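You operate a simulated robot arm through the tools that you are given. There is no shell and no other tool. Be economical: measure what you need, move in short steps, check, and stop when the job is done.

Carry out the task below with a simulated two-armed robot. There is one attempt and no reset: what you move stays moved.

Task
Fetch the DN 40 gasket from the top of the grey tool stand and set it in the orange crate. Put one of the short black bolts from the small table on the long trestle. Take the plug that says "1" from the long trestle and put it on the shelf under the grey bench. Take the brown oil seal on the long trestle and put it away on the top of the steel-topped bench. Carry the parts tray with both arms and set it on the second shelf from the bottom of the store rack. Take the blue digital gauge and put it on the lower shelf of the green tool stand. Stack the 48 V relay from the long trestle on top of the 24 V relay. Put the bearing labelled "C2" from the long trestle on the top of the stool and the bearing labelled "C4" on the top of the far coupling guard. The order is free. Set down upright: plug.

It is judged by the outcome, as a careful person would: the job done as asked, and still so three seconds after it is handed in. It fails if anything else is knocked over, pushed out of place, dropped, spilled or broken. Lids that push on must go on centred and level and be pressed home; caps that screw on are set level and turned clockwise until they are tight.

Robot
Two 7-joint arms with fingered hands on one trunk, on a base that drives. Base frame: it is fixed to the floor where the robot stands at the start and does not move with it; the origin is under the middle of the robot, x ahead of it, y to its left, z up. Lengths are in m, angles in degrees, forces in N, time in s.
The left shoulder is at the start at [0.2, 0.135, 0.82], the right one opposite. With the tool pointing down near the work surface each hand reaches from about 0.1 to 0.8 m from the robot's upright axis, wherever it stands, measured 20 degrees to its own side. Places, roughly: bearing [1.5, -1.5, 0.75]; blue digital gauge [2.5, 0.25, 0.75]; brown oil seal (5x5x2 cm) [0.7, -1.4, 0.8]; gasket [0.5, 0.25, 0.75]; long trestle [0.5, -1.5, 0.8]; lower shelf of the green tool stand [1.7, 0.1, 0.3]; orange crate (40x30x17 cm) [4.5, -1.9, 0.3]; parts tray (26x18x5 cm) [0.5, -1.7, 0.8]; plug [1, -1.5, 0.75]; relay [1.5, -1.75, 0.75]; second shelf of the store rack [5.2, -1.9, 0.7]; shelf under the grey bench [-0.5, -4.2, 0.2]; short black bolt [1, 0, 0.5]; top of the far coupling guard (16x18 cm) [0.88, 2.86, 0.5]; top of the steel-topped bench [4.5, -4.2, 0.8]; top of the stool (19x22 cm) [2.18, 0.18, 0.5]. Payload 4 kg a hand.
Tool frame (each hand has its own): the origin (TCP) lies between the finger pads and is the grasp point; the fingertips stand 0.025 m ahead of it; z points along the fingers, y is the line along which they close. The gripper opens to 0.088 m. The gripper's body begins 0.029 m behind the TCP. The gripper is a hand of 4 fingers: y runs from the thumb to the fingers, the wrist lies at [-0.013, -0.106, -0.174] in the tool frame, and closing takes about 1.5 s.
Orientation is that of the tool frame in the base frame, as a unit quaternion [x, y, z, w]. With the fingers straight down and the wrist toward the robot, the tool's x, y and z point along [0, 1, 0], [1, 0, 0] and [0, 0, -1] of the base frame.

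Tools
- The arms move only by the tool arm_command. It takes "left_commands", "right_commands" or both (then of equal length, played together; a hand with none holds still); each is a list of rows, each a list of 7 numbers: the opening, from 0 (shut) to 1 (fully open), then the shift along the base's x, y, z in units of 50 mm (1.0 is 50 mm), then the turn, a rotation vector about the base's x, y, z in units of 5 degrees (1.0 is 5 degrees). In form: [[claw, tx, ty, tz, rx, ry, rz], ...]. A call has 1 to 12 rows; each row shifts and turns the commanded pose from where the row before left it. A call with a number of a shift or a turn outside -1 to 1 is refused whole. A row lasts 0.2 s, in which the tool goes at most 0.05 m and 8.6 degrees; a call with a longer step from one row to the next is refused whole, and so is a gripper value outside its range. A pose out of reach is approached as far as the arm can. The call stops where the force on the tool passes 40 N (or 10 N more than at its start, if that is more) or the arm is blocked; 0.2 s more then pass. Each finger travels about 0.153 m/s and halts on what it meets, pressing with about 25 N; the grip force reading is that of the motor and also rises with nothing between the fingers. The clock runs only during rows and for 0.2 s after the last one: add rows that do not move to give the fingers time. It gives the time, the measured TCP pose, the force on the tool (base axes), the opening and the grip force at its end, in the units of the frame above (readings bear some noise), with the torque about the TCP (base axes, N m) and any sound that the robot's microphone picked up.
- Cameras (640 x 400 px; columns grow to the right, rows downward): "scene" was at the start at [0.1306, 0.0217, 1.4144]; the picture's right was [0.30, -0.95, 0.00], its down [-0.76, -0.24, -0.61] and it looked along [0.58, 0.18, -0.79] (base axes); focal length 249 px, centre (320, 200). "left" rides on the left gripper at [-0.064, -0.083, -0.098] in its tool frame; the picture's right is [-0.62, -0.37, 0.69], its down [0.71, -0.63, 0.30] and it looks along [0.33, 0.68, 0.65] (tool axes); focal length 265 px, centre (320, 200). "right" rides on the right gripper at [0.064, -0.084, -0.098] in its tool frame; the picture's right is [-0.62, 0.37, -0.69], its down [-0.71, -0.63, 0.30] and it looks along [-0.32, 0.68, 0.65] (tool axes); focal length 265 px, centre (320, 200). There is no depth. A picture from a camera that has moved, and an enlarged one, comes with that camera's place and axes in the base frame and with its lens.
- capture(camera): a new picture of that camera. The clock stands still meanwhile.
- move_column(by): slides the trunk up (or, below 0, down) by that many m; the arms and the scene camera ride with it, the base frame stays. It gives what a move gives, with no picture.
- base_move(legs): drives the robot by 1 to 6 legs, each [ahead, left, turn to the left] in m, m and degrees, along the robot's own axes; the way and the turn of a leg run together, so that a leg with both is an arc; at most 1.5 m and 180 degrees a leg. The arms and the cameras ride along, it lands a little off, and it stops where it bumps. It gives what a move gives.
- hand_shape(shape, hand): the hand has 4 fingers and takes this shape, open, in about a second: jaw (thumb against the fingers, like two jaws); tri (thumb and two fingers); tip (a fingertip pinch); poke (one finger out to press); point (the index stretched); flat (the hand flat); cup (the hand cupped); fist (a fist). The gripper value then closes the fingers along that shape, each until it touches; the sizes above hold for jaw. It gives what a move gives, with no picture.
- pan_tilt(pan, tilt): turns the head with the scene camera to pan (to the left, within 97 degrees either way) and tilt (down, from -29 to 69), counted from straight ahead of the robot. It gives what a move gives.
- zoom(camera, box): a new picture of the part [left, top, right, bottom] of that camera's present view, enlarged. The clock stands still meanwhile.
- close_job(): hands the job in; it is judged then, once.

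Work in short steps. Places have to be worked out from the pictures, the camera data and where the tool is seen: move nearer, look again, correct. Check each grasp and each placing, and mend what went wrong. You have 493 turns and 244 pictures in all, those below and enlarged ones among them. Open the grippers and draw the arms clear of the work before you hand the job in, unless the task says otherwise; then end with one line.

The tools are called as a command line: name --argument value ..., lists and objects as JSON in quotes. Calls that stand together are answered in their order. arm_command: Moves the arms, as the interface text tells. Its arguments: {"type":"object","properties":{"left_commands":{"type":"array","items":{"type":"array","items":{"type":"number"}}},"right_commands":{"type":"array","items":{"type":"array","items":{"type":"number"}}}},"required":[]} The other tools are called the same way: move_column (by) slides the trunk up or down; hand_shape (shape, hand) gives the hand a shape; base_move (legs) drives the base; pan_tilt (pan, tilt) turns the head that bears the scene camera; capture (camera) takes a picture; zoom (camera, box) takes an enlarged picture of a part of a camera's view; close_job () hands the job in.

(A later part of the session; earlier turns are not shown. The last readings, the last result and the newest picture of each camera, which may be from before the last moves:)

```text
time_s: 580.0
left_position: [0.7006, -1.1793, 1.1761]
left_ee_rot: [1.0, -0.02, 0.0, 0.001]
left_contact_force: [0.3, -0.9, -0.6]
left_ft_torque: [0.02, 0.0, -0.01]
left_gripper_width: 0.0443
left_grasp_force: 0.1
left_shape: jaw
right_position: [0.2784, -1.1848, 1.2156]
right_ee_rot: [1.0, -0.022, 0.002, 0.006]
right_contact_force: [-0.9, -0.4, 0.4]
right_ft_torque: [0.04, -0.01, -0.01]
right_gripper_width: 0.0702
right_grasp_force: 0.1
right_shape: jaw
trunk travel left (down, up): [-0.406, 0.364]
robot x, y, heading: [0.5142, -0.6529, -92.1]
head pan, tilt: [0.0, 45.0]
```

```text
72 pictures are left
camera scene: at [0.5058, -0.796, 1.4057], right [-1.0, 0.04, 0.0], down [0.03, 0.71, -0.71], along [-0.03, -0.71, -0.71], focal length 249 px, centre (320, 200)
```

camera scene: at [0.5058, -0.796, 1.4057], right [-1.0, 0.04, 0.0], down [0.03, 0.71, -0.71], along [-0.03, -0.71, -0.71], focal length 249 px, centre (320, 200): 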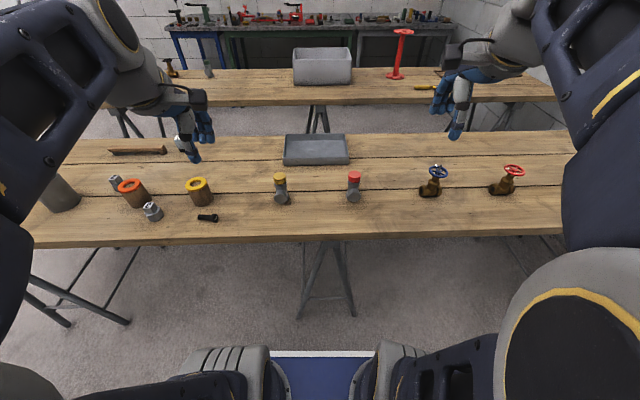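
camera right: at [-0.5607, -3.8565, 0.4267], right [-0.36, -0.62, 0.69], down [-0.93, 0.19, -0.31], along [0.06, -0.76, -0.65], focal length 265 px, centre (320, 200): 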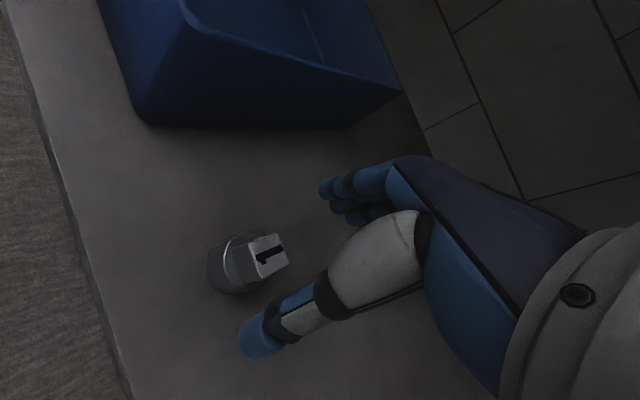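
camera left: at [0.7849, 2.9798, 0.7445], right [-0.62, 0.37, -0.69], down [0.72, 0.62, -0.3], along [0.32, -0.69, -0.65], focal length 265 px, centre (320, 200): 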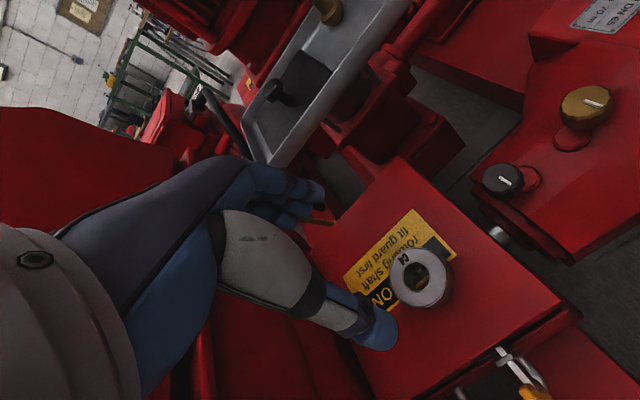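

The tray is at about (0.49, −1.69), empty. I straighten, move closer, and yaw both hands 90° so that wrists point outward.

base_move --legs '[[0, 0, 2.1], [0.21, -0.01, 0]]'

arm_command --left_commands '[[0.8, 0, 0, 0, 0, 0, -1], [0.8, 0, 0, 0, 0, 0, -1], [0.8, 0, 0, 0, 0, 0, -1], [0.8, 0, 0, 0, 0, 0, -1], [0.8, 0, 0, 0, 0, 0, -1], [0.8, 0, 0, 0, 0, 0, -1], [0.8, 0, 0, 0, 0, 0, -1], [0.8, 0, 0, 0, 0, 0, -1], [0.8, 0, 0, 0, 0, 0, -1]]' --right_commands '[[0.8, 0, 0, 0, 0, 0, 1], [0.8, 0, 0, 0, 0, 0, 1], [0.8, 0, 0, 0, 0, 0, 1], [0.8, 0, 0, 0, 0, 0, 1], [0.8, 0, 0, 0, 0, 0, 1], [0.8, 0, 0, 0, 0, 0, 1], [0.8, 0, 0, 0, 0, 0, 1], [0.8, 0, 0, 0, 0, 0, 1], [0.8, 0, 0, 0, 0, 0, 1]]'

arm_command --left_commands '[[0.8, 0, 0, 0, 0, 0, -1], [0.8, 0, 0, 0, 0, 0, -1], [0.8, 0, 0, 0, 0, 0, -1], [0.8, 0, 0, 0, 0, 0, -1], [0.8, 0, 0, 0, 0, 0, -1], [0.8, 0, 0, 0, 0, 0, -1], [0.8, 0, 0, 0, 0, 0, -1], [0.8, 0, 0, 0, 0, 0, -1], [0.8, 0, 0, 0, 0, 0, -1]]' --right_commands '[[0.8, 0, 0, 0, 0, 0, 1], [0.8, 0, 0, 0, 0, 0, 1], [0.8, 0, 0, 0, 0, 0, 1], [0.8, 0, 0, 0, 0, 0, 1], [0.8, 0, 0, 0, 0, 0, 1], [0.8, 0, 0, 0, 0, 0, 1], [0.8, 0, 0, 0, 0, 0, 1], [0.8, 0, 0, 0, 0, 0, 1], [0.8, 0, 0, 0, 0, 0, 1]]'

capture --camera "scene"

```text
time_s: 582.0
left_position: [0.71, -1.3777, 1.1775]
left_ee_rot: [1.0, 0.001, 0.0, 0.001]
left_contact_force: [-0.6, 1.2, 0.3]
left_ft_torque: [0.01, 0.02, 0.0]
left_gripper_width: 0.0443
left_grasp_force: 0.1
left_shape: jaw
right_position: [0.29, -1.3984, 1.2157]
right_ee_rot: [1.0, -0.003, 0.001, 0.007]
right_contact_force: [0.5, 0.2, -0.5]
right_ft_torque: [0.04, 0.01, 0.03]
right_gripper_width: 0.0707
right_grasp_force: 0.1
right_shape: jaw
trunk travel left (down, up): [-0.406, 0.364]
robot x, y, heading: [0.5026, -0.8615, -90.0]
head pan, tilt: [0.0, 45.0]
```

```text
time_s: 584.0
left_position: [0.711, -1.377, 1.176]
left_ee_rot: [0.924, -0.382, 0.0, 0.0]
left_contact_force: [-0.6, -0.3, -0.2]
left_ft_torque: [0.02, -0.01, -0.02]
left_gripper_width: 0.0703
left_grasp_force: 0.2
left_shape: jaw
right_position: [0.29, -1.399, 1.2155]
right_ee_rot: [0.924, 0.381, 0.004, 0.005]
right_contact_force: [0.2, 1.1, 0.7]
right_ft_torque: [-0.03, 0.01, 0.01]
right_gripper_width: 0.0707
right_grasp_force: 0.0
right_shape: jaw
trunk travel left (down, up): [-0.406, 0.364]
robot x, y, heading: [0.502, -0.8621, -89.8]
head pan, tilt: [0.0, 45.0]
```

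```text
time_s: 586.0
left_position: [0.7104, -1.3776, 1.1758]
left_ee_rot: [-0.707, 0.707, 0.001, -0.001]
left_contact_force: [0.2, 0.2, 0.2]
left_ft_torque: [0.01, 0.01, 0.04]
left_gripper_width: 0.0704
left_grasp_force: 0.1
left_shape: jaw
right_position: [0.2881, -1.3997, 1.2142]
right_ee_rot: [0.708, 0.706, 0.005, 0.002]
right_contact_force: [0.1, 0.0, 0.2]
right_ft_torque: [0.0, -0.03, 0.03]
right_gripper_width: 0.0706
right_grasp_force: 0.1
right_shape: jaw
trunk travel left (down, up): [-0.406, 0.364]
robot x, y, heading: [0.5025, -0.8562, -89.9]
head pan, tilt: [0.0, 45.0]
```

```text
71 pictures are left
camera scene: at [0.5013, -1.0023, 1.4057], right [-1.0, 0.0, 0.0], down [0.0, 0.71, -0.71], along [0.0, -0.71, -0.71], focal length 249 px, centre (320, 200)
```

scene: 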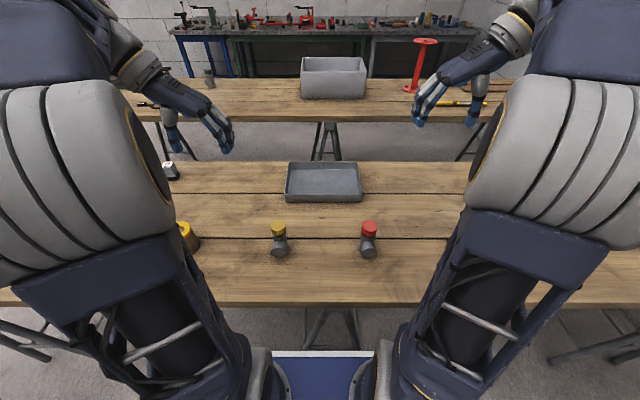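

zoom --camera "scene" --box '[260, 140, 390, 220]'

```text
4.92 times, centred on (325, 180) of scene
camera zoom: at [0.5013, -1.0023, 1.4057], right [-1.0, 0.0, 0.0], down [0.0, 0.71, -0.71], along [0.0, -0.71, -0.71], focal length 1227 px, centre (295, 298)
```

zoom: 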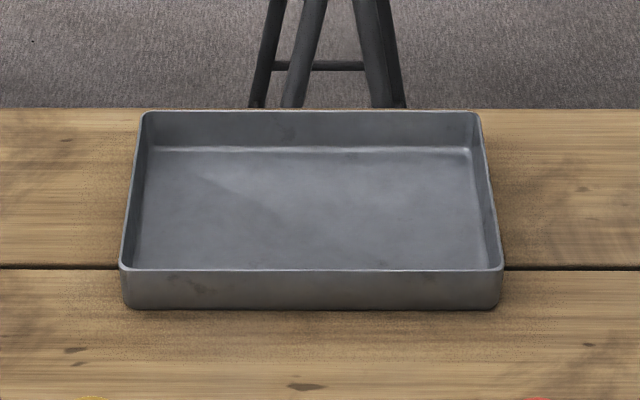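

Tray rim: x 0.361–0.616, y −1.60…−1.77, top ~0.845. I bring both hands above its short ends.

arm_command --left_commands '[[0.8, -0.275, -0.878, 0, 0, 0, 0], [0.8, -0.275, -0.878, 0, 0, 0, 0], [0.8, -0.275, -0.878, 0, 0, 0, 0], [0.8, -0.275, -0.878, 0, 0, 0, 0], [0.8, -0.275, -0.878, 0, 0, 0, 0], [0.8, -0.275, -0.878, 0, 0, 0, 0], [0.8, -0.275, -0.878, 0, 0, 0, 0]]' --right_commands '[[0.8, 0.214, -0.815, 0, 0, 0, 0], [0.8, 0.214, -0.815, 0, 0, 0, 0], [0.8, 0.214, -0.815, 0, 0, 0, 0], [0.8, 0.214, -0.815, 0, 0, 0, 0], [0.8, 0.214, -0.815, 0, 0, 0, 0], [0.8, 0.214, -0.815, 0, 0, 0, 0], [0.8, 0.214, -0.815, 0, 0, 0, 0]]'

arm_command --left_commands '[[0.8, 0, 0, -0.75, 0, 0, 0], [0.8, 0, 0, -0.75, 0, 0, 0], [0.8, 0, 0, -0.75, 0, 0, 0], [0.8, 0, 0, -0.75, 0, 0, 0], [0.8, 0, 0, -0.75, 0, 0, 0], [0.8, 0, 0, -0.75, 0, 0, 0]]' --right_commands '[[0.8, 0, 0, -0.88, 0, 0, 0], [0.8, 0, 0, -0.88, 0, 0, 0], [0.8, 0, 0, -0.88, 0, 0, 0], [0.8, 0, 0, -0.88, 0, 0, 0], [0.8, 0, 0, -0.88, 0, 0, 0], [0.8, 0, 0, -0.88, 0, 0, 0]]'

capture --camera "scene"

capture --camera "left"

capture --camera "right"

```text
time_s: 587.6
left_position: [0.644, -1.5852, 1.1759]
left_ee_rot: [0.708, -0.707, 0.0, 0.0]
left_contact_force: [0.0, 0.2, -0.4]
left_ft_torque: [0.02, 0.0, -0.02]
left_gripper_width: 0.0702
left_grasp_force: 0.0
left_shape: jaw
left hand out of reach, approached as far as the arm can: row 5, 6, 7
right_position: [0.3413, -1.5656, 1.2003]
right_ee_rot: [0.71, 0.704, 0.006, 0.004]
right_contact_force: [-1.0, -0.2, 0.0]
right_ft_torque: [-0.02, 0.01, 0.0]
right_gripper_width: 0.0706
right_grasp_force: 0.1
right_shape: jaw
right hand out of reach, approached as far as the arm can: row 4, 5, 6, 7
trunk travel left (down, up): [-0.406, 0.364]
robot x, y, heading: [0.5022, -0.862, -89.8]
head pan, tilt: [0.0, 45.0]
```

```text
time_s: 589.0
left_position: [0.6464, -1.5863, 0.9545]
left_ee_rot: [0.707, -0.707, 0.0, 0.001]
left_contact_force: [0.0, 1.4, 0.8]
left_ft_torque: [0.01, 0.0, 0.0]
left_gripper_width: 0.0703
left_grasp_force: 0.0
left_shape: jaw
right_position: [0.3438, -1.5664, 0.9359]
right_ee_rot: [0.709, 0.705, 0.006, 0.003]
right_contact_force: [-0.2, 0.1, -0.4]
right_ft_torque: [0.0, 0.04, 0.0]
right_gripper_width: 0.0706
right_grasp_force: 0.0
right_shape: jaw
trunk travel left (down, up): [-0.406, 0.364]
robot x, y, heading: [0.5034, -0.8577, -89.6]
head pan, tilt: [0.0, 45.0]
```

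```text
69 pictures are left
camera scene: at [0.5012, -1.0022, 1.4058], right [-1.0, 0.0, 0.0], down [0.0, 0.71, -0.71], along [0.0, -0.71, -0.71], focal length 249 px, centre (320, 200)
```

scene: 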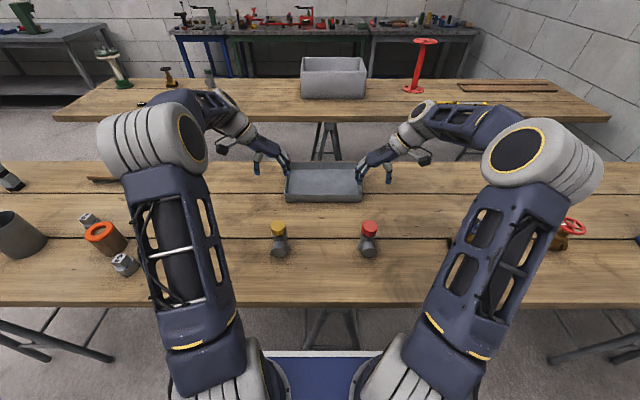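

```text
68 pictures are left
camera left: at [0.7298, -1.5225, 1.0515], right [0.37, 0.62, -0.69], down [0.63, -0.71, -0.3], along [-0.68, -0.33, -0.65], focal length 265 px, centre (320, 200)
```

left: 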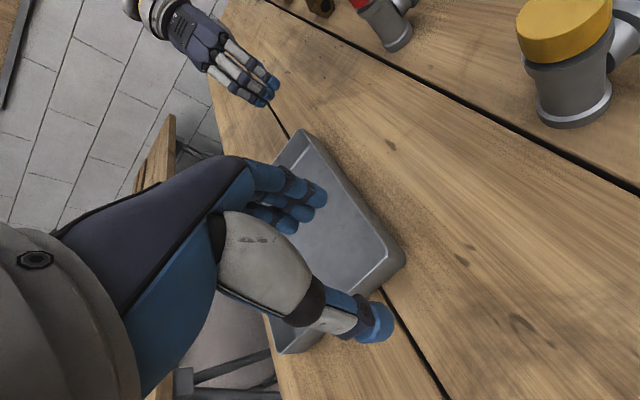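

```text
67 pictures are left
camera right: at [0.259, -1.5027, 1.0329], right [0.36, -0.62, 0.7], down [-0.63, -0.71, -0.31], along [0.69, -0.33, -0.65], focal length 265 px, centre (320, 200)
```

right: 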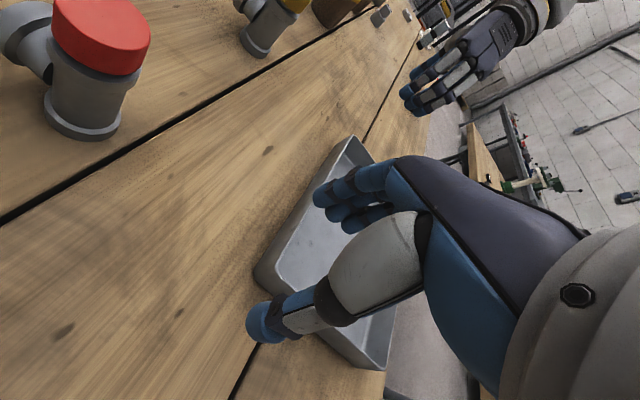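

base_move --legs '[[0.05, 0, 0]]'

arm_command --left_commands '[[0.8, -0.3, -0.5, -0.2, 0, 0, 0], [0.8, -0.3, -0.5, -0.2, 0, 0, 0], [0.8, 0, 0, -0.2, 0, 0, 0]]' --right_commands '[[0.8, 0.2, -0.6, -0.1, 0, 0, 0], [0.8, 0.2, -0.6, -0.1, 0, 0, 0], [0.8, 0, -0.2, -0.1, 0, 0, 0]]'

capture --camera "left"

capture --camera "right"

```text
time_s: 589.9
left_position: [0.646, -1.636, 0.9544]
left_ee_rot: [-0.707, 0.707, 0.001, -0.001]
left_contact_force: [-0.3, -0.2, -0.2]
left_ft_torque: [0.02, 0.0, -0.04]
left_gripper_width: 0.0702
left_grasp_force: 0.1
left_shape: jaw
right_position: [0.3423, -1.6169, 0.9355]
right_ee_rot: [0.709, 0.705, 0.005, 0.003]
right_contact_force: [-0.8, 0.9, 0.0]
right_ft_torque: [0.01, 0.01, -0.01]
right_gripper_width: 0.0705
right_grasp_force: 0.0
right_shape: jaw
trunk travel left (down, up): [-0.406, 0.364]
robot x, y, heading: [0.5026, -0.9062, -90.0]
head pan, tilt: [0.0, 45.0]
```

```text
time_s: 590.7
left_position: [0.6146, -1.6856, 0.9248]
left_ee_rot: [-0.707, 0.707, 0.0, -0.001]
left_contact_force: [-1.3, 1.0, -0.2]
left_ft_torque: [0.01, 0.05, -0.03]
left_gripper_width: 0.0699
left_grasp_force: 0.1
left_shape: jaw
right_position: [0.3615, -1.6878, 0.9209]
right_ee_rot: [0.709, 0.705, 0.006, 0.004]
right_contact_force: [-0.1, 0.2, -0.1]
right_ft_torque: [0.02, 0.0, 0.0]
right_gripper_width: 0.0704
right_grasp_force: 0.1
right_shape: jaw
trunk travel left (down, up): [-0.406, 0.364]
robot x, y, heading: [0.5006, -0.9089, -89.6]
head pan, tilt: [0.0, 45.0]
```

```text
66 pictures are left
camera left: at [0.6987, -1.6231, 1.0222], right [0.37, 0.62, -0.69], down [0.63, -0.71, -0.3], along [-0.68, -0.33, -0.65], focal length 265 px, centre (320, 200)
```

left: 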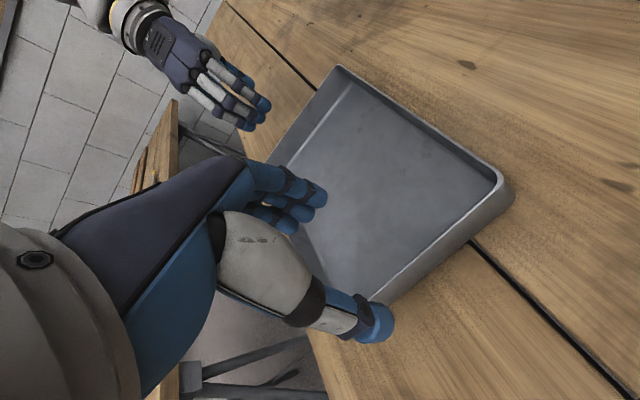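

```text
65 pictures are left
camera right: at [0.2781, -1.6226, 1.0186], right [0.36, -0.63, 0.69], down [-0.63, -0.71, -0.31], along [0.69, -0.33, -0.65], focal length 265 px, centre (320, 200)
```

right: 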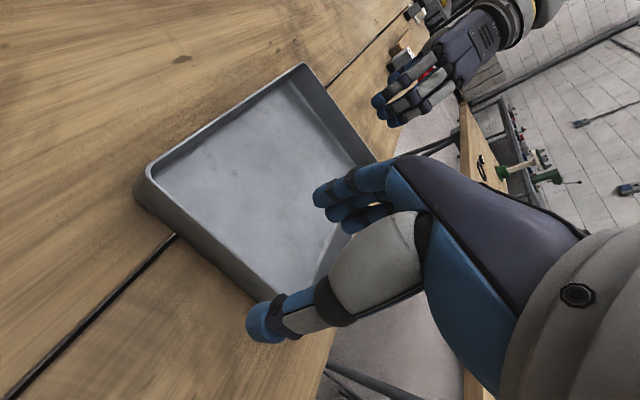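

arm_command --left_commands '[[0.8, 0.08, 0, -0.7, 0, 0, 0], [0.8, 0, 0, -0.7, 0, 0, 0], [0.8, 0, 0, -0.34, 0, 0, 0]]' --right_commands '[[0.8, 0.08, 0, -0.7, 0, 0, 0], [0.8, 0, 0, -0.7, 0, 0, 0], [0.8, 0, 0, -0.26, 0, 0, 0]]'

capture --camera "left"

capture --camera "right"

```text
time_s: 591.5
left_position: [0.6194, -1.6863, 0.8373]
left_ee_rot: [-0.707, 0.707, -0.001, -0.001]
left_contact_force: [-0.6, 0.6, -0.2]
left_ft_torque: [0.0, 0.01, 0.0]
left_gripper_width: 0.0701
left_grasp_force: 0.0
left_shape: jaw
right_position: [0.3669, -1.6859, 0.8357]
right_ee_rot: [0.708, 0.706, 0.005, 0.002]
right_contact_force: [-1.0, 0.2, -0.1]
right_ft_torque: [0.0, -0.03, -0.01]
right_gripper_width: 0.0708
right_grasp_force: 0.1
right_shape: jaw
trunk travel left (down, up): [-0.406, 0.364]
robot x, y, heading: [0.5046, -0.9071, -90.0]
head pan, tilt: [0.0, 45.0]
```

```text
64 pictures are left
camera left: at [0.7038, -1.6231, 0.9345], right [0.37, 0.62, -0.69], down [0.63, -0.71, -0.3], along [-0.68, -0.32, -0.65], focal length 265 px, centre (320, 200)
```

left: 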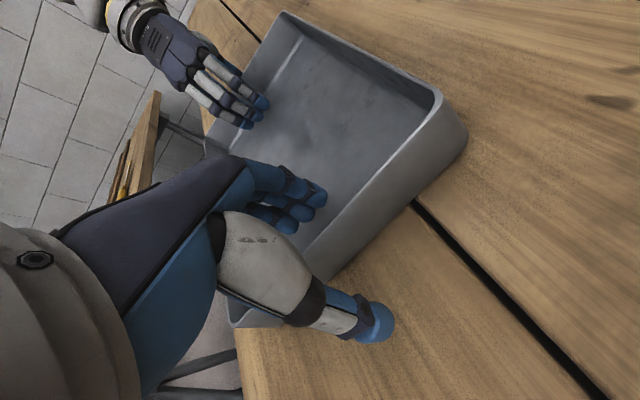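

```text
63 pictures are left
camera right: at [0.2836, -1.6219, 0.934], right [0.36, -0.62, 0.69], down [-0.63, -0.71, -0.32], along [0.69, -0.33, -0.65], focal length 265 px, centre (320, 200)
```

right: 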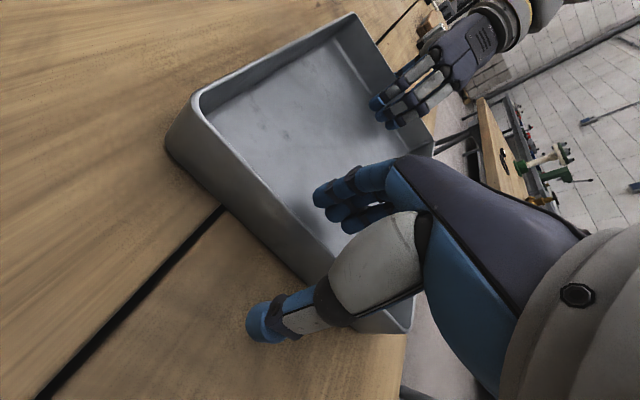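

Fingers are inside, thumbs outside on both ends. I close both hands together.

arm_command --left_commands '[[0.4, 0, 0, 0, 0, 0, 0], [0, 0, 0, 0, 0, 0, 0], [0, 0, 0, 0, 0, 0, 0], [0, 0, 0, 0, 0, 0, 0], [0, 0, 0, 0, 0, 0, 0], [0, 0, 0, 0, 0, 0, 0], [0, 0, 0, 0, 0, 0, 0]]' --right_commands '[[0.4, 0, 0, 0, 0, 0, 0], [0, 0, 0, 0, 0, 0, 0], [0, 0, 0, 0, 0, 0, 0], [0, 0, 0, 0, 0, 0, 0], [0, 0, 0, 0, 0, 0, 0], [0, 0, 0, 0, 0, 0, 0], [0, 0, 0, 0, 0, 0, 0]]'

capture --camera "right"

```text
time_s: 593.1
left_position: [0.62, -1.6865, 0.8375]
left_ee_rot: [0.707, -0.707, -0.001, 0.001]
left_contact_force: [-0.2, 0.5, -0.2]
left_ft_torque: [0.02, -0.01, -0.08]
left_gripper_width: 0.0
left_grasp_force: 24.9
left_shape: jaw
right_position: [0.3673, -1.6868, 0.837]
right_ee_rot: [0.709, 0.706, 0.006, 0.003]
right_contact_force: [0.5, 0.3, 0.5]
right_ft_torque: [-0.02, 0.01, 0.1]
right_gripper_width: 0.0
right_grasp_force: 25.5
right_shape: jaw
trunk travel left (down, up): [-0.406, 0.364]
robot x, y, heading: [0.5031, -0.9114, -89.7]
head pan, tilt: [0.0, 45.0]
```

```text
62 pictures are left
camera right: at [0.2837, -1.622, 0.934], right [0.36, -0.62, 0.69], down [-0.63, -0.71, -0.32], along [0.69, -0.33, -0.65], focal length 265 px, centre (320, 200)
```

right: 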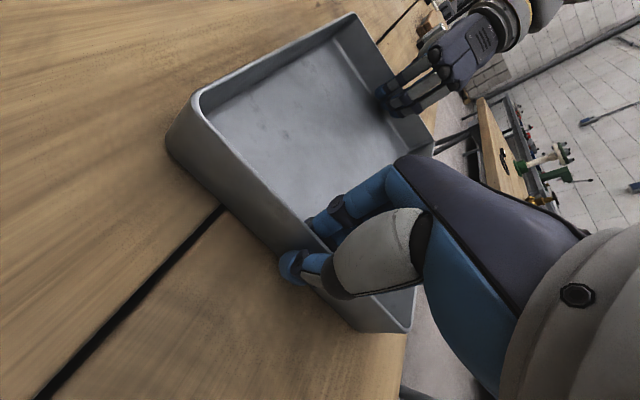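

Both grip the thin wall (width near 0). I lift together slowly and check.

arm_command --left_commands '[[0, 0, 0, 0.1, 0, 0, 0], [0, 0, 0, 0.3, 0, 0, 0], [0, 0, 0, 0.3, 0, 0, 0], [0, 0, 0, 0.3, 0, 0, 0]]' --right_commands '[[0, 0, 0, 0.1, 0, 0, 0], [0, 0, 0, 0.3, 0, 0, 0], [0, 0, 0, 0.3, 0, 0, 0], [0, 0, 0, 0.3, 0, 0, 0]]'

capture --camera "right"

zoom --camera "scene" --box '[220, 100, 420, 240]'

```text
time_s: 594.1
left_position: [0.6204, -1.6874, 0.8882]
left_ee_rot: [0.707, -0.707, -0.001, 0.0]
left_contact_force: [-0.4, 0.2, -2.5]
left_ft_torque: [0.01, 0.0, -0.1]
left_gripper_width: 0.0001
left_grasp_force: 24.7
left_shape: jaw
right_position: [0.3682, -1.6874, 0.8874]
right_ee_rot: [0.709, 0.705, 0.005, 0.002]
right_contact_force: [0.8, 0.0, -2.1]
right_ft_torque: [0.0, -0.03, 0.11]
right_gripper_width: 0.0
right_grasp_force: 24.8
right_shape: jaw
trunk travel left (down, up): [-0.406, 0.364]
robot x, y, heading: [0.4991, -0.9132, -90.0]
head pan, tilt: [0.0, 45.0]
```

```text
61 pictures are left
camera right: at [0.2835, -1.6225, 0.9843], right [0.36, -0.62, 0.69], down [-0.63, -0.71, -0.32], along [0.69, -0.33, -0.65], focal length 265 px, centre (320, 200)
```

right: 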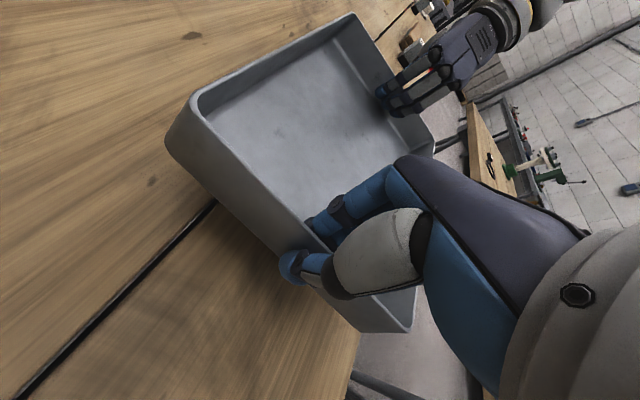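

```text
2.86 times, centred on (320, 170) of scene
camera zoom: at [0.5011, -1.0524, 1.4056], right [-1.0, 0.0, 0.0], down [0.0, 0.71, -0.71], along [0.0, -0.71, -0.71], focal length 712 px, centre (320, 286)
```

zoom: 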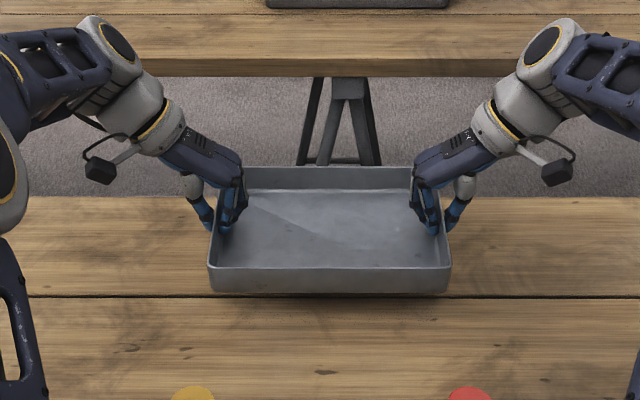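

The tray is level in both hands. I raise it with the trunk, back off and strafe left toward the rack.

move_column --by 0.2

base_move --legs '[[-0.22, 0, 0], [0, 1.3, 0], [0, 1.3, 0]]'

capture --camera "scene"

```text
time_s: 596.3
left_position: [0.6197, -1.686, 1.0883]
left_ee_rot: [0.707, -0.707, -0.001, 0.001]
left_contact_force: [1.3, -0.3, -1.9]
left_ft_torque: [0.0, -0.03, -0.09]
left_gripper_width: 0.0
left_grasp_force: 24.6
left_shape: jaw
right_position: [0.3673, -1.6866, 1.0864]
right_ee_rot: [0.709, 0.705, 0.005, 0.003]
right_contact_force: [-0.7, -0.9, -2.6]
right_ft_torque: [-0.02, -0.02, 0.11]
right_gripper_width: 0.0
right_grasp_force: 25.0
right_shape: jaw
trunk travel left (down, up): [-0.606, 0.164]
robot x, y, heading: [0.5049, -0.9105, -89.9]
head pan, tilt: [0.0, 45.0]
```

```text
time_s: 610.1
left_position: [3.1769, -1.473, 1.0877]
left_ee_rot: [-0.702, 0.712, 0.0, -0.001]
left_contact_force: [0.6, -0.6, -3.1]
left_ft_torque: [0.0, 0.01, -0.09]
left_gripper_width: 0.0
left_grasp_force: 24.9
left_shape: jaw
right_position: [2.9242, -1.4705, 1.086]
right_ee_rot: [0.714, 0.7, 0.005, 0.004]
right_contact_force: [-0.7, 0.4, -2.3]
right_ft_torque: [0.03, 0.03, 0.09]
right_gripper_width: 0.0001
right_grasp_force: 25.0
right_shape: jaw
trunk travel left (down, up): [-0.606, 0.164]
robot x, y, heading: [3.0708, -0.6933, -90.9]
head pan, tilt: [0.0, 45.0]
```

```text
59 pictures are left
camera scene: at [3.0678, -0.8382, 1.6056], right [-1.0, 0.01, 0.0], down [0.01, 0.71, -0.71], along [-0.01, -0.71, -0.71], focal length 249 px, centre (320, 200)
```

scene: 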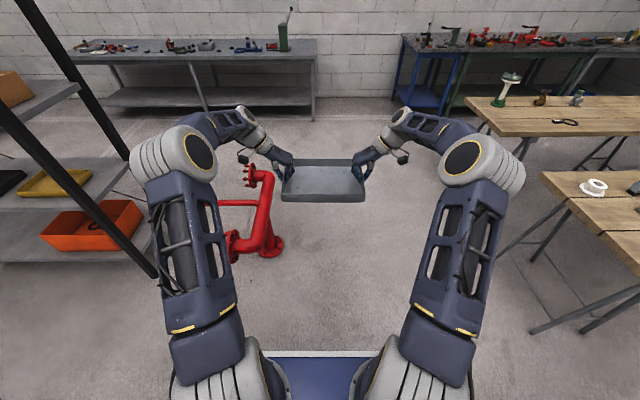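

base_move --legs '[[-0.05, 0, 0.9], [0, 1.3, 0], [0, 1.3, 0]]'

capture --camera "scene"

```text
time_s: 623.4
left_position: [5.841, -1.3636, 1.0869]
left_ee_rot: [0.719, -0.695, -0.001, 0.001]
left_contact_force: [-0.1, -0.7, -1.9]
left_ft_torque: [0.01, 0.02, -0.07]
left_gripper_width: 0.0002
left_grasp_force: 25.0
left_shape: jaw
right_position: [5.5892, -1.3718, 1.087]
right_ee_rot: [0.698, 0.716, 0.005, 0.003]
right_contact_force: [-0.6, 0.4, -2.4]
right_ft_torque: [-0.01, 0.0, 0.09]
right_gripper_width: 0.0
right_grasp_force: 25.2
right_shape: jaw
trunk travel left (down, up): [-0.606, 0.164]
robot x, y, heading: [5.6961, -0.5948, -88.1]
head pan, tilt: [0.0, 45.0]
```

```text
58 pictures are left
camera scene: at [5.7013, -0.7332, 1.6057], right [-1.0, -0.03, 0.0], down [-0.02, 0.71, -0.71], along [0.02, -0.71, -0.71], focal length 249 px, centre (320, 200)
```

scene: 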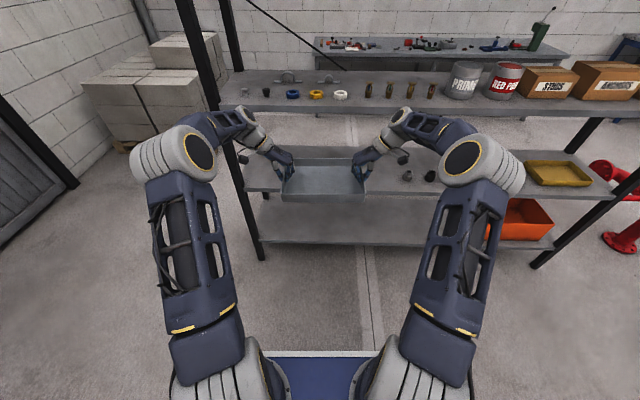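

The free stretch of the second shelf is x≈5.35–6.1, where the tray already is. I straighten and lower the trunk so the tray is just above shelf level.

base_move --legs '[[0, 0.03, -1.9]]'

move_column --by -0.28

pan_tilt --pan 0 --tilt 35

capture --camera "scene"

```text
time_s: 624.3
left_position: [5.8439, -1.3662, 1.0874]
left_ee_rot: [-0.707, 0.707, 0.001, -0.001]
left_contact_force: [-0.6, -0.1, -1.7]
left_ft_torque: [0.01, 0.02, -0.04]
left_gripper_width: 0.0
left_grasp_force: 25.3
left_shape: jaw
right_position: [5.5911, -1.3683, 1.0863]
right_ee_rot: [0.71, 0.705, 0.006, 0.002]
right_contact_force: [1.0, 0.2, -3.1]
right_ft_torque: [0.0, -0.02, 0.06]
right_gripper_width: 0.0
right_grasp_force: 24.8
right_shape: jaw
trunk travel left (down, up): [-0.606, 0.164]
robot x, y, heading: [5.7268, -0.5863, -89.8]
head pan, tilt: [0.0, 45.0]
```

```text
time_s: 627.1
left_position: [5.8455, -1.3676, 0.8076]
left_ee_rot: [-0.707, 0.707, 0.0, -0.001]
left_contact_force: [-1.4, -0.4, -2.4]
left_ft_torque: [0.04, -0.01, -0.1]
left_gripper_width: 0.0001
left_grasp_force: 25.1
left_shape: jaw
right_position: [5.5915, -1.3669, 0.8063]
right_ee_rot: [0.71, 0.704, 0.006, 0.003]
right_contact_force: [0.3, 0.7, -2.4]
right_ft_torque: [-0.01, -0.01, 0.12]
right_gripper_width: 0.0
right_grasp_force: 24.5
right_shape: jaw
trunk travel left (down, up): [-0.326, 0.444]
robot x, y, heading: [5.7272, -0.5905, -90.0]
head pan, tilt: [0.0, 45.0]
```

```text
time_s: 627.8
left_position: [5.8451, -1.3661, 0.8072]
left_ee_rot: [-0.707, 0.707, 0.0, 0.0]
left_contact_force: [-0.3, -0.7, -2.2]
left_ft_torque: [-0.01, 0.04, -0.07]
left_gripper_width: 0.0001
left_grasp_force: 25.2
left_shape: jaw
right_position: [5.5923, -1.3662, 0.806]
right_ee_rot: [0.709, 0.705, 0.006, 0.004]
right_contact_force: [0.3, 0.2, -2.9]
right_ft_torque: [-0.02, -0.05, 0.11]
right_gripper_width: 0.0
right_grasp_force: 25.2
right_shape: jaw
trunk travel left (down, up): [-0.326, 0.444]
robot x, y, heading: [5.7258, -0.5889, -90.1]
head pan, tilt: [0.0, 35.0]
```

```text
57 pictures are left
camera scene: at [5.7262, -0.7393, 1.3404], right [-1.0, 0.0, 0.0], down [0.0, 0.57, -0.82], along [0.0, -0.82, -0.57], focal length 249 px, centre (320, 200)
```

scene: 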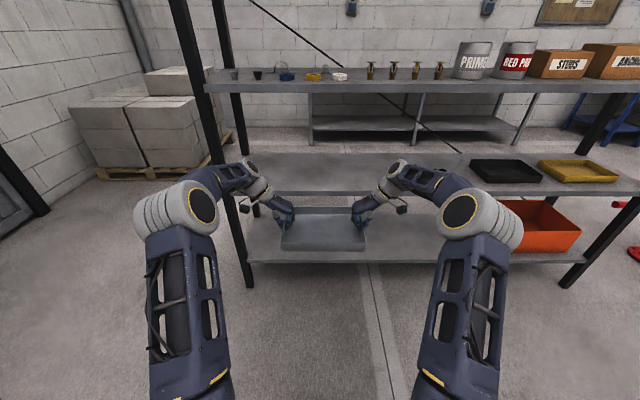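

I shift 0.12 right to keep the left elbow off the rack post, then advance part way.

base_move --legs '[[0, -0.12, 0], [0.25, 0, 0]]'

capture --camera "scene"

capture --camera "right"

```text
time_s: 630.5
left_position: [5.7214, -1.6216, 0.8076]
left_ee_rot: [-0.706, 0.708, 0.0, -0.001]
left_contact_force: [-1.2, -0.1, -2.4]
left_ft_torque: [-0.01, -0.01, -0.09]
left_gripper_width: 0.0
left_grasp_force: 24.6
left_shape: jaw
right_position: [5.4675, -1.619, 0.8061]
right_ee_rot: [0.71, 0.704, 0.006, 0.003]
right_contact_force: [0.3, 0.5, -2.4]
right_ft_torque: [0.0, -0.02, 0.11]
right_gripper_width: 0.0
right_grasp_force: 25.0
right_shape: jaw
trunk travel left (down, up): [-0.326, 0.444]
robot x, y, heading: [5.6066, -0.8405, -90.1]
head pan, tilt: [0.0, 35.0]
```

```text
56 pictures are left
camera scene: at [5.6045, -0.9931, 1.3405], right [-1.0, 0.0, 0.0], down [0.0, 0.57, -0.82], along [0.0, -0.82, -0.57], focal length 249 px, centre (320, 200)
```

scene: 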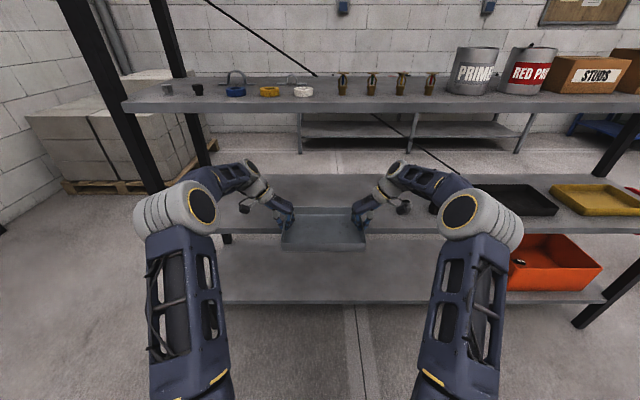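

```text
55 pictures are left
camera right: at [5.385, -1.5556, 0.904], right [0.35, -0.63, 0.69], down [-0.63, -0.71, -0.32], along [0.69, -0.33, -0.65], focal length 265 px, centre (320, 200)
```

right: 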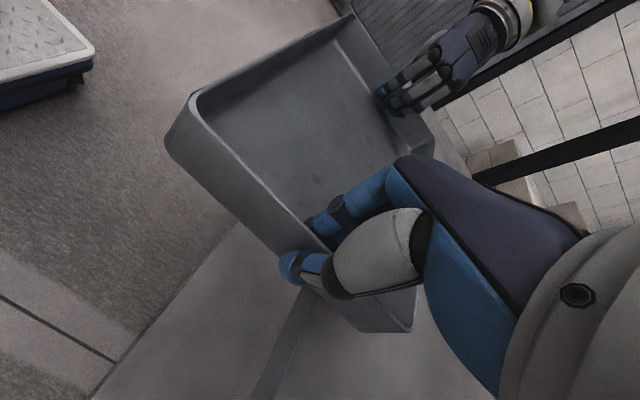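

base_move --legs '[[0.12, 0, 0]]'

capture --camera "scene"

capture --camera "left"

```text
time_s: 631.7
left_position: [5.7197, -1.7429, 0.8078]
left_ee_rot: [-0.706, 0.708, 0.001, -0.001]
left_contact_force: [-1.2, 0.2, -2.0]
left_ft_torque: [0.01, 0.01, -0.08]
left_gripper_width: 0.0
left_grasp_force: 25.2
left_shape: jaw
right_position: [5.4669, -1.7426, 0.8062]
right_ee_rot: [0.711, 0.704, 0.006, 0.003]
right_contact_force: [1.5, -0.1, -2.6]
right_ft_torque: [-0.02, -0.07, 0.11]
right_gripper_width: 0.0001
right_grasp_force: 24.9
right_shape: jaw
trunk travel left (down, up): [-0.326, 0.444]
robot x, y, heading: [5.6074, -0.9675, -90.0]
head pan, tilt: [0.0, 35.0]
```

```text
54 pictures are left
camera scene: at [5.6039, -1.1148, 1.3404], right [-1.0, 0.0, 0.0], down [0.0, 0.57, -0.82], along [0.0, -0.82, -0.57], focal length 249 px, centre (320, 200)
```

scene: 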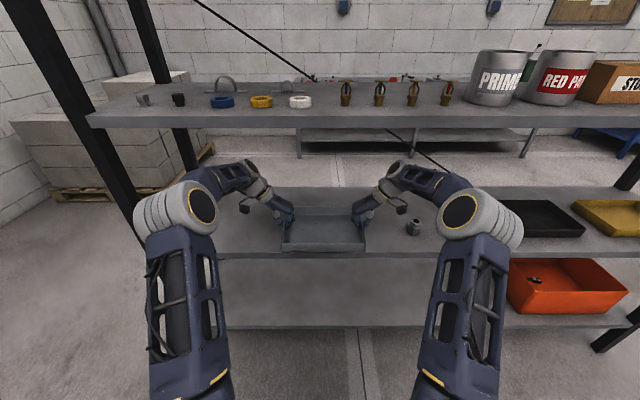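

```text
53 pictures are left
camera left: at [5.8036, -1.6799, 0.9052], right [0.37, 0.62, -0.69], down [0.63, -0.72, -0.3], along [-0.69, -0.32, -0.65], focal length 265 px, centre (320, 200)
```

left: 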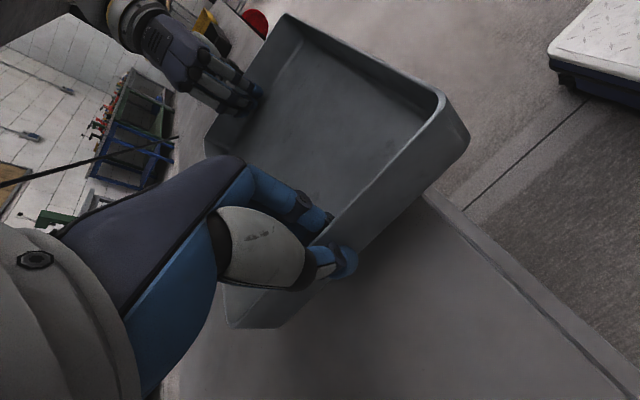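

base_move --legs '[[0.1, 0, 0]]'

capture --camera "scene"

```text
time_s: 632.9
left_position: [5.7189, -1.8432, 0.8079]
left_ee_rot: [-0.705, 0.709, 0.0, -0.001]
left_contact_force: [-0.9, 0.0, -2.1]
left_ft_torque: [0.01, 0.01, -0.08]
left_gripper_width: 0.0001
left_grasp_force: 25.3
left_shape: jaw
right_position: [5.4651, -1.842, 0.8067]
right_ee_rot: [0.712, 0.702, 0.006, 0.002]
right_contact_force: [0.8, -0.1, -2.7]
right_ft_torque: [0.01, -0.06, 0.1]
right_gripper_width: 0.0
right_grasp_force: 25.1
right_shape: jaw
trunk travel left (down, up): [-0.326, 0.444]
robot x, y, heading: [5.6049, -1.0657, -90.7]
head pan, tilt: [0.0, 35.0]
```

```text
52 pictures are left
camera scene: at [5.603, -1.2156, 1.3404], right [-1.0, 0.01, 0.0], down [0.0, 0.57, -0.82], along [-0.01, -0.82, -0.57], focal length 249 px, centre (320, 200)
```

scene: 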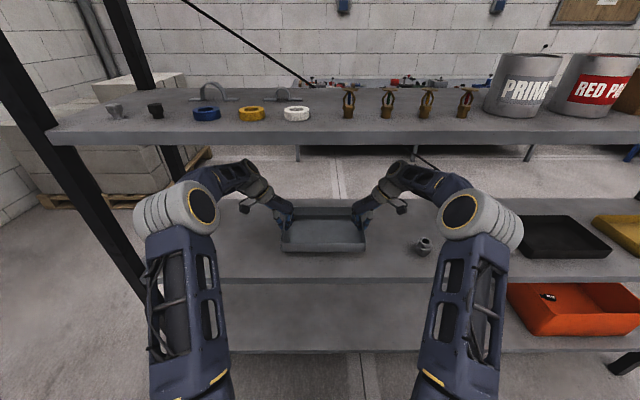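

Tray is over the shelf. I lower the trunk in small steps, watching the force.

move_column --by -0.035

move_column --by -0.01

capture --camera "left"

```text
time_s: 633.7
left_position: [5.7171, -1.844, 0.7742]
left_ee_rot: [-0.704, 0.71, 0.0, -0.001]
left_contact_force: [-1.0, 0.3, -1.8]
left_ft_torque: [-0.01, 0.04, -0.08]
left_gripper_width: 0.0001
left_grasp_force: 25.0
left_shape: jaw
right_position: [5.4648, -1.8418, 0.7713]
right_ee_rot: [0.711, 0.703, 0.007, 0.003]
right_contact_force: [-0.1, -0.2, -2.2]
right_ft_torque: [-0.01, 0.0, 0.09]
right_gripper_width: 0.0
right_grasp_force: 24.7
right_shape: jaw
trunk travel left (down, up): [-0.291, 0.479]
robot x, y, heading: [5.6037, -1.0691, -90.5]
head pan, tilt: [0.0, 35.0]
```

```text
time_s: 634.2
left_position: [5.7178, -1.8436, 0.7632]
left_ee_rot: [-0.704, 0.71, 0.0, 0.0]
left_contact_force: [-1.2, -0.6, -1.5]
left_ft_torque: [-0.03, 0.04, -0.07]
left_gripper_width: 0.0
left_grasp_force: 24.9
left_shape: jaw
right_position: [5.4651, -1.8411, 0.7618]
right_ee_rot: [0.711, 0.703, 0.006, 0.002]
right_contact_force: [2.1, 0.7, -2.2]
right_ft_torque: [-0.03, -0.02, 0.09]
right_gripper_width: 0.0
right_grasp_force: 25.2
right_shape: jaw
trunk travel left (down, up): [-0.281, 0.489]
robot x, y, heading: [5.6012, -1.0658, -90.4]
head pan, tilt: [0.0, 35.0]
```

```text
51 pictures are left
camera left: at [5.8014, -1.7811, 0.8601], right [0.37, 0.62, -0.69], down [0.62, -0.72, -0.3], along [-0.69, -0.32, -0.65], focal length 265 px, centre (320, 200)
```

left: 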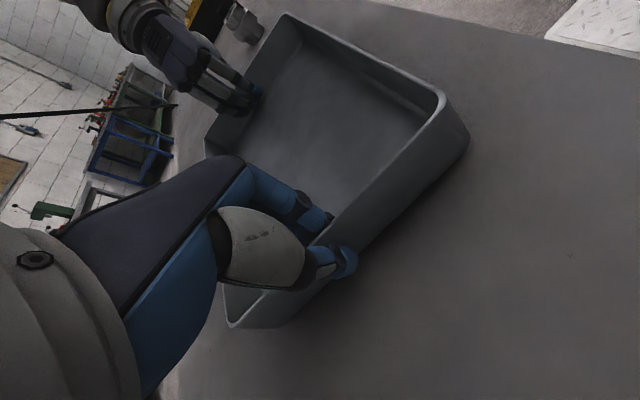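

move_column --by -0.01

move_column --by -0.008

```text
time_s: 634.8
left_position: [5.7169, -1.8428, 0.7543]
left_ee_rot: [-0.705, 0.709, -0.001, -0.003]
left_contact_force: [1.0, 0.5, 15.9]
left_ft_torque: [0.0, -0.04, -0.08]
left_gripper_width: 0.0
left_grasp_force: 25.1
left_shape: jaw
right_position: [5.4642, -1.8411, 0.7547]
right_ee_rot: [0.713, 0.701, 0.005, 0.004]
right_contact_force: [-0.8, 0.6, 19.8]
right_ft_torque: [-0.01, 0.11, 0.14]
right_gripper_width: 0.0
right_grasp_force: 25.1
right_shape: jaw
trunk travel left (down, up): [-0.271, 0.499]
robot x, y, heading: [5.6043, -1.0661, -90.6]
head pan, tilt: [0.0, 35.0]
```

```text
time_s: 635.3
left_position: [5.7153, -1.8446, 0.7554]
left_ee_rot: [-0.705, 0.709, -0.003, -0.005]
left_contact_force: [3.6, 6.0, 16.9]
left_ft_torque: [0.08, -0.12, -0.09]
left_gripper_width: 0.0
left_grasp_force: 24.7
left_shape: jaw
right_position: [5.4654, -1.8431, 0.7558]
right_ee_rot: [0.713, 0.702, 0.004, 0.008]
right_contact_force: [-3.0, 5.8, 19.8]
right_ft_torque: [0.09, 0.14, 0.05]
right_gripper_width: 0.0
right_grasp_force: 25.5
right_shape: jaw
trunk travel left (down, up): [-0.266, 0.504]
robot x, y, heading: [5.6042, -1.0695, -90.4]
head pan, tilt: [0.0, 35.0]
stopped: the force on the tool passed its limit at 45 N (the readings are from after the stop); the commanded pose is now the measured one
```

The tray rests on the shelf. I relieve, open both hands part way and lift them clear of the rim.

move_column --by 0.004

arm_command --left_commands '[[0.3, 0, 0, 0, 0, 0, 0], [0.5, 0, 0, 0, 0, 0, 0], [0.5, 0, 0, 0, 0, 0, 0], [0.5, 0, 0, 0, 0, 0, 0]]' --right_commands '[[0.3, 0, 0, 0, 0, 0, 0], [0.5, 0, 0, 0, 0, 0, 0], [0.5, 0, 0, 0, 0, 0, 0], [0.5, 0, 0, 0, 0, 0, 0]]'

move_column --by 0.06

capture --camera "left"

capture --camera "scene"

```text
time_s: 635.8
left_position: [5.7167, -1.8436, 0.7567]
left_ee_rot: [-0.705, 0.709, -0.001, -0.004]
left_contact_force: [1.7, 3.2, 7.6]
left_ft_torque: [0.09, -0.04, -0.09]
left_gripper_width: 0.0001
left_grasp_force: 24.9
left_shape: jaw
right_position: [5.4658, -1.8441, 0.7554]
right_ee_rot: [0.712, 0.702, 0.004, 0.008]
right_contact_force: [-1.8, 4.3, 8.4]
right_ft_torque: [0.11, 0.12, 0.04]
right_gripper_width: 0.0
right_grasp_force: 25.8
right_shape: jaw
trunk travel left (down, up): [-0.27, 0.5]
robot x, y, heading: [5.6047, -1.0687, -90.1]
head pan, tilt: [0.0, 35.0]
```

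```text
time_s: 636.8
left_position: [5.7167, -1.8442, 0.7565]
left_ee_rot: [-0.705, 0.709, -0.002, -0.004]
left_contact_force: [-0.7, -0.1, 1.1]
left_ft_torque: [0.0, 0.01, -0.01]
left_gripper_width: 0.0437
left_grasp_force: 0.1
left_shape: jaw
right_position: [5.4666, -1.8441, 0.7553]
right_ee_rot: [0.711, 0.703, 0.004, 0.007]
right_contact_force: [0.7, -0.7, -0.5]
right_ft_torque: [-0.01, -0.01, -0.02]
right_gripper_width: 0.0437
right_grasp_force: 0.0
right_shape: jaw
trunk travel left (down, up): [-0.27, 0.5]
robot x, y, heading: [5.6079, -1.0697, -90.6]
head pan, tilt: [0.0, 35.0]
```

```text
time_s: 637.8
left_position: [5.7176, -1.845, 0.8159]
left_ee_rot: [-0.705, 0.709, -0.001, -0.004]
left_contact_force: [-0.2, -0.5, -0.3]
left_ft_torque: [0.0, 0.0, -0.04]
left_gripper_width: 0.0435
left_grasp_force: 0.1
left_shape: jaw
right_position: [5.4665, -1.8422, 0.8156]
right_ee_rot: [0.712, 0.702, 0.005, 0.007]
right_contact_force: [0.0, 0.1, 0.3]
right_ft_torque: [0.0, -0.02, 0.0]
right_gripper_width: 0.0436
right_grasp_force: 0.0
right_shape: jaw
trunk travel left (down, up): [-0.33, 0.44]
robot x, y, heading: [5.6072, -1.0653, -90.2]
head pan, tilt: [0.0, 35.0]
```

```text
50 pictures are left
camera left: at [5.801, -1.7815, 0.9133], right [0.37, 0.61, -0.7], down [0.63, -0.72, -0.3], along [-0.69, -0.33, -0.65], focal length 265 px, centre (320, 200)
```

left: 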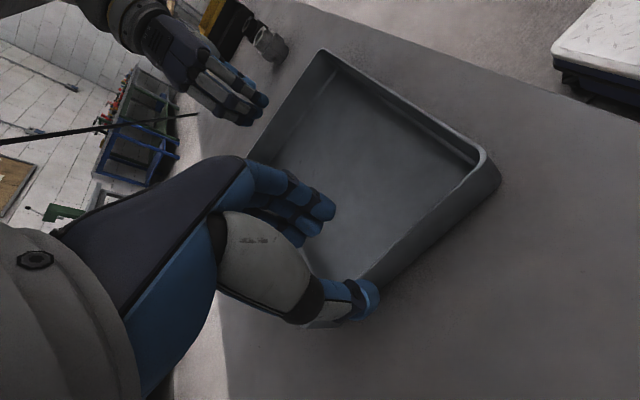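

```text
49 pictures are left
camera scene: at [5.603, -1.2154, 1.3448], right [-1.0, 0.01, 0.0], down [0.0, 0.57, -0.82], along [-0.01, -0.82, -0.57], focal length 249 px, centre (320, 200)
```

scene: 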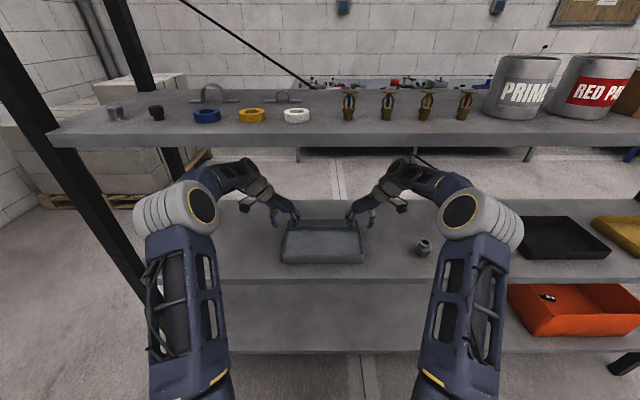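

The tray sits on the shelf. I back straight out.

move_column --by 0.015

base_move --legs '[[-0.2, 0, 0], [-0.35, 0, 0]]'

capture --camera "scene"

```text
time_s: 638.4
left_position: [5.7165, -1.8454, 0.8324]
left_ee_rot: [-0.705, 0.709, -0.001, -0.004]
left_contact_force: [-0.1, 0.1, -0.6]
left_ft_torque: [0.01, 0.01, 0.02]
left_gripper_width: 0.0437
left_grasp_force: 0.1
left_shape: jaw
right_position: [5.4649, -1.8431, 0.8295]
right_ee_rot: [0.712, 0.702, 0.004, 0.007]
right_contact_force: [-0.6, 0.1, 0.1]
right_ft_torque: [-0.01, 0.01, 0.0]
right_gripper_width: 0.0436
right_grasp_force: 0.1
right_shape: jaw
trunk travel left (down, up): [-0.345, 0.425]
robot x, y, heading: [5.6027, -1.0673, -90.5]
head pan, tilt: [0.0, 35.0]
```

```text
time_s: 642.0
left_position: [5.7293, -1.3595, 0.8306]
left_ee_rot: [-0.707, 0.707, -0.001, -0.004]
left_contact_force: [0.4, -0.4, 0.2]
left_ft_torque: [-0.01, -0.01, 0.0]
left_gripper_width: 0.0438
left_grasp_force: 0.2
left_shape: jaw
right_position: [5.477, -1.3582, 0.8309]
right_ee_rot: [0.71, 0.704, 0.004, 0.007]
right_contact_force: [-0.1, -0.8, 0.3]
right_ft_torque: [-0.01, 0.02, 0.0]
right_gripper_width: 0.044
right_grasp_force: 0.0
right_shape: jaw
trunk travel left (down, up): [-0.345, 0.425]
robot x, y, heading: [5.6131, -0.5823, -90.1]
head pan, tilt: [0.0, 35.0]
stopped in leg 2: the robot was blocked; the commanded pose is now the measured one
```

```text
48 pictures are left
camera scene: at [5.6121, -0.7301, 1.3598], right [-1.0, 0.0, 0.0], down [0.0, 0.57, -0.82], along [0.0, -0.82, -0.57], focal length 249 px, centre (320, 200)
```

scene: 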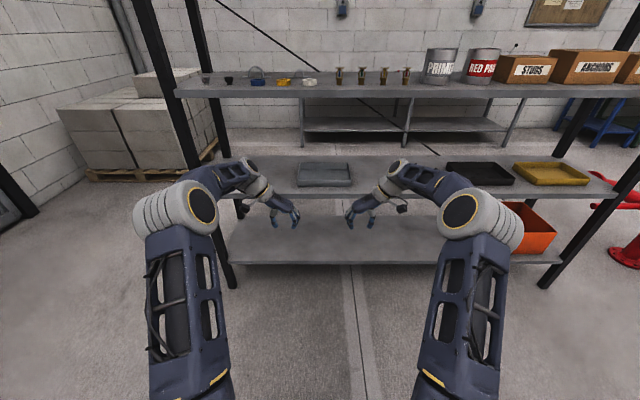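

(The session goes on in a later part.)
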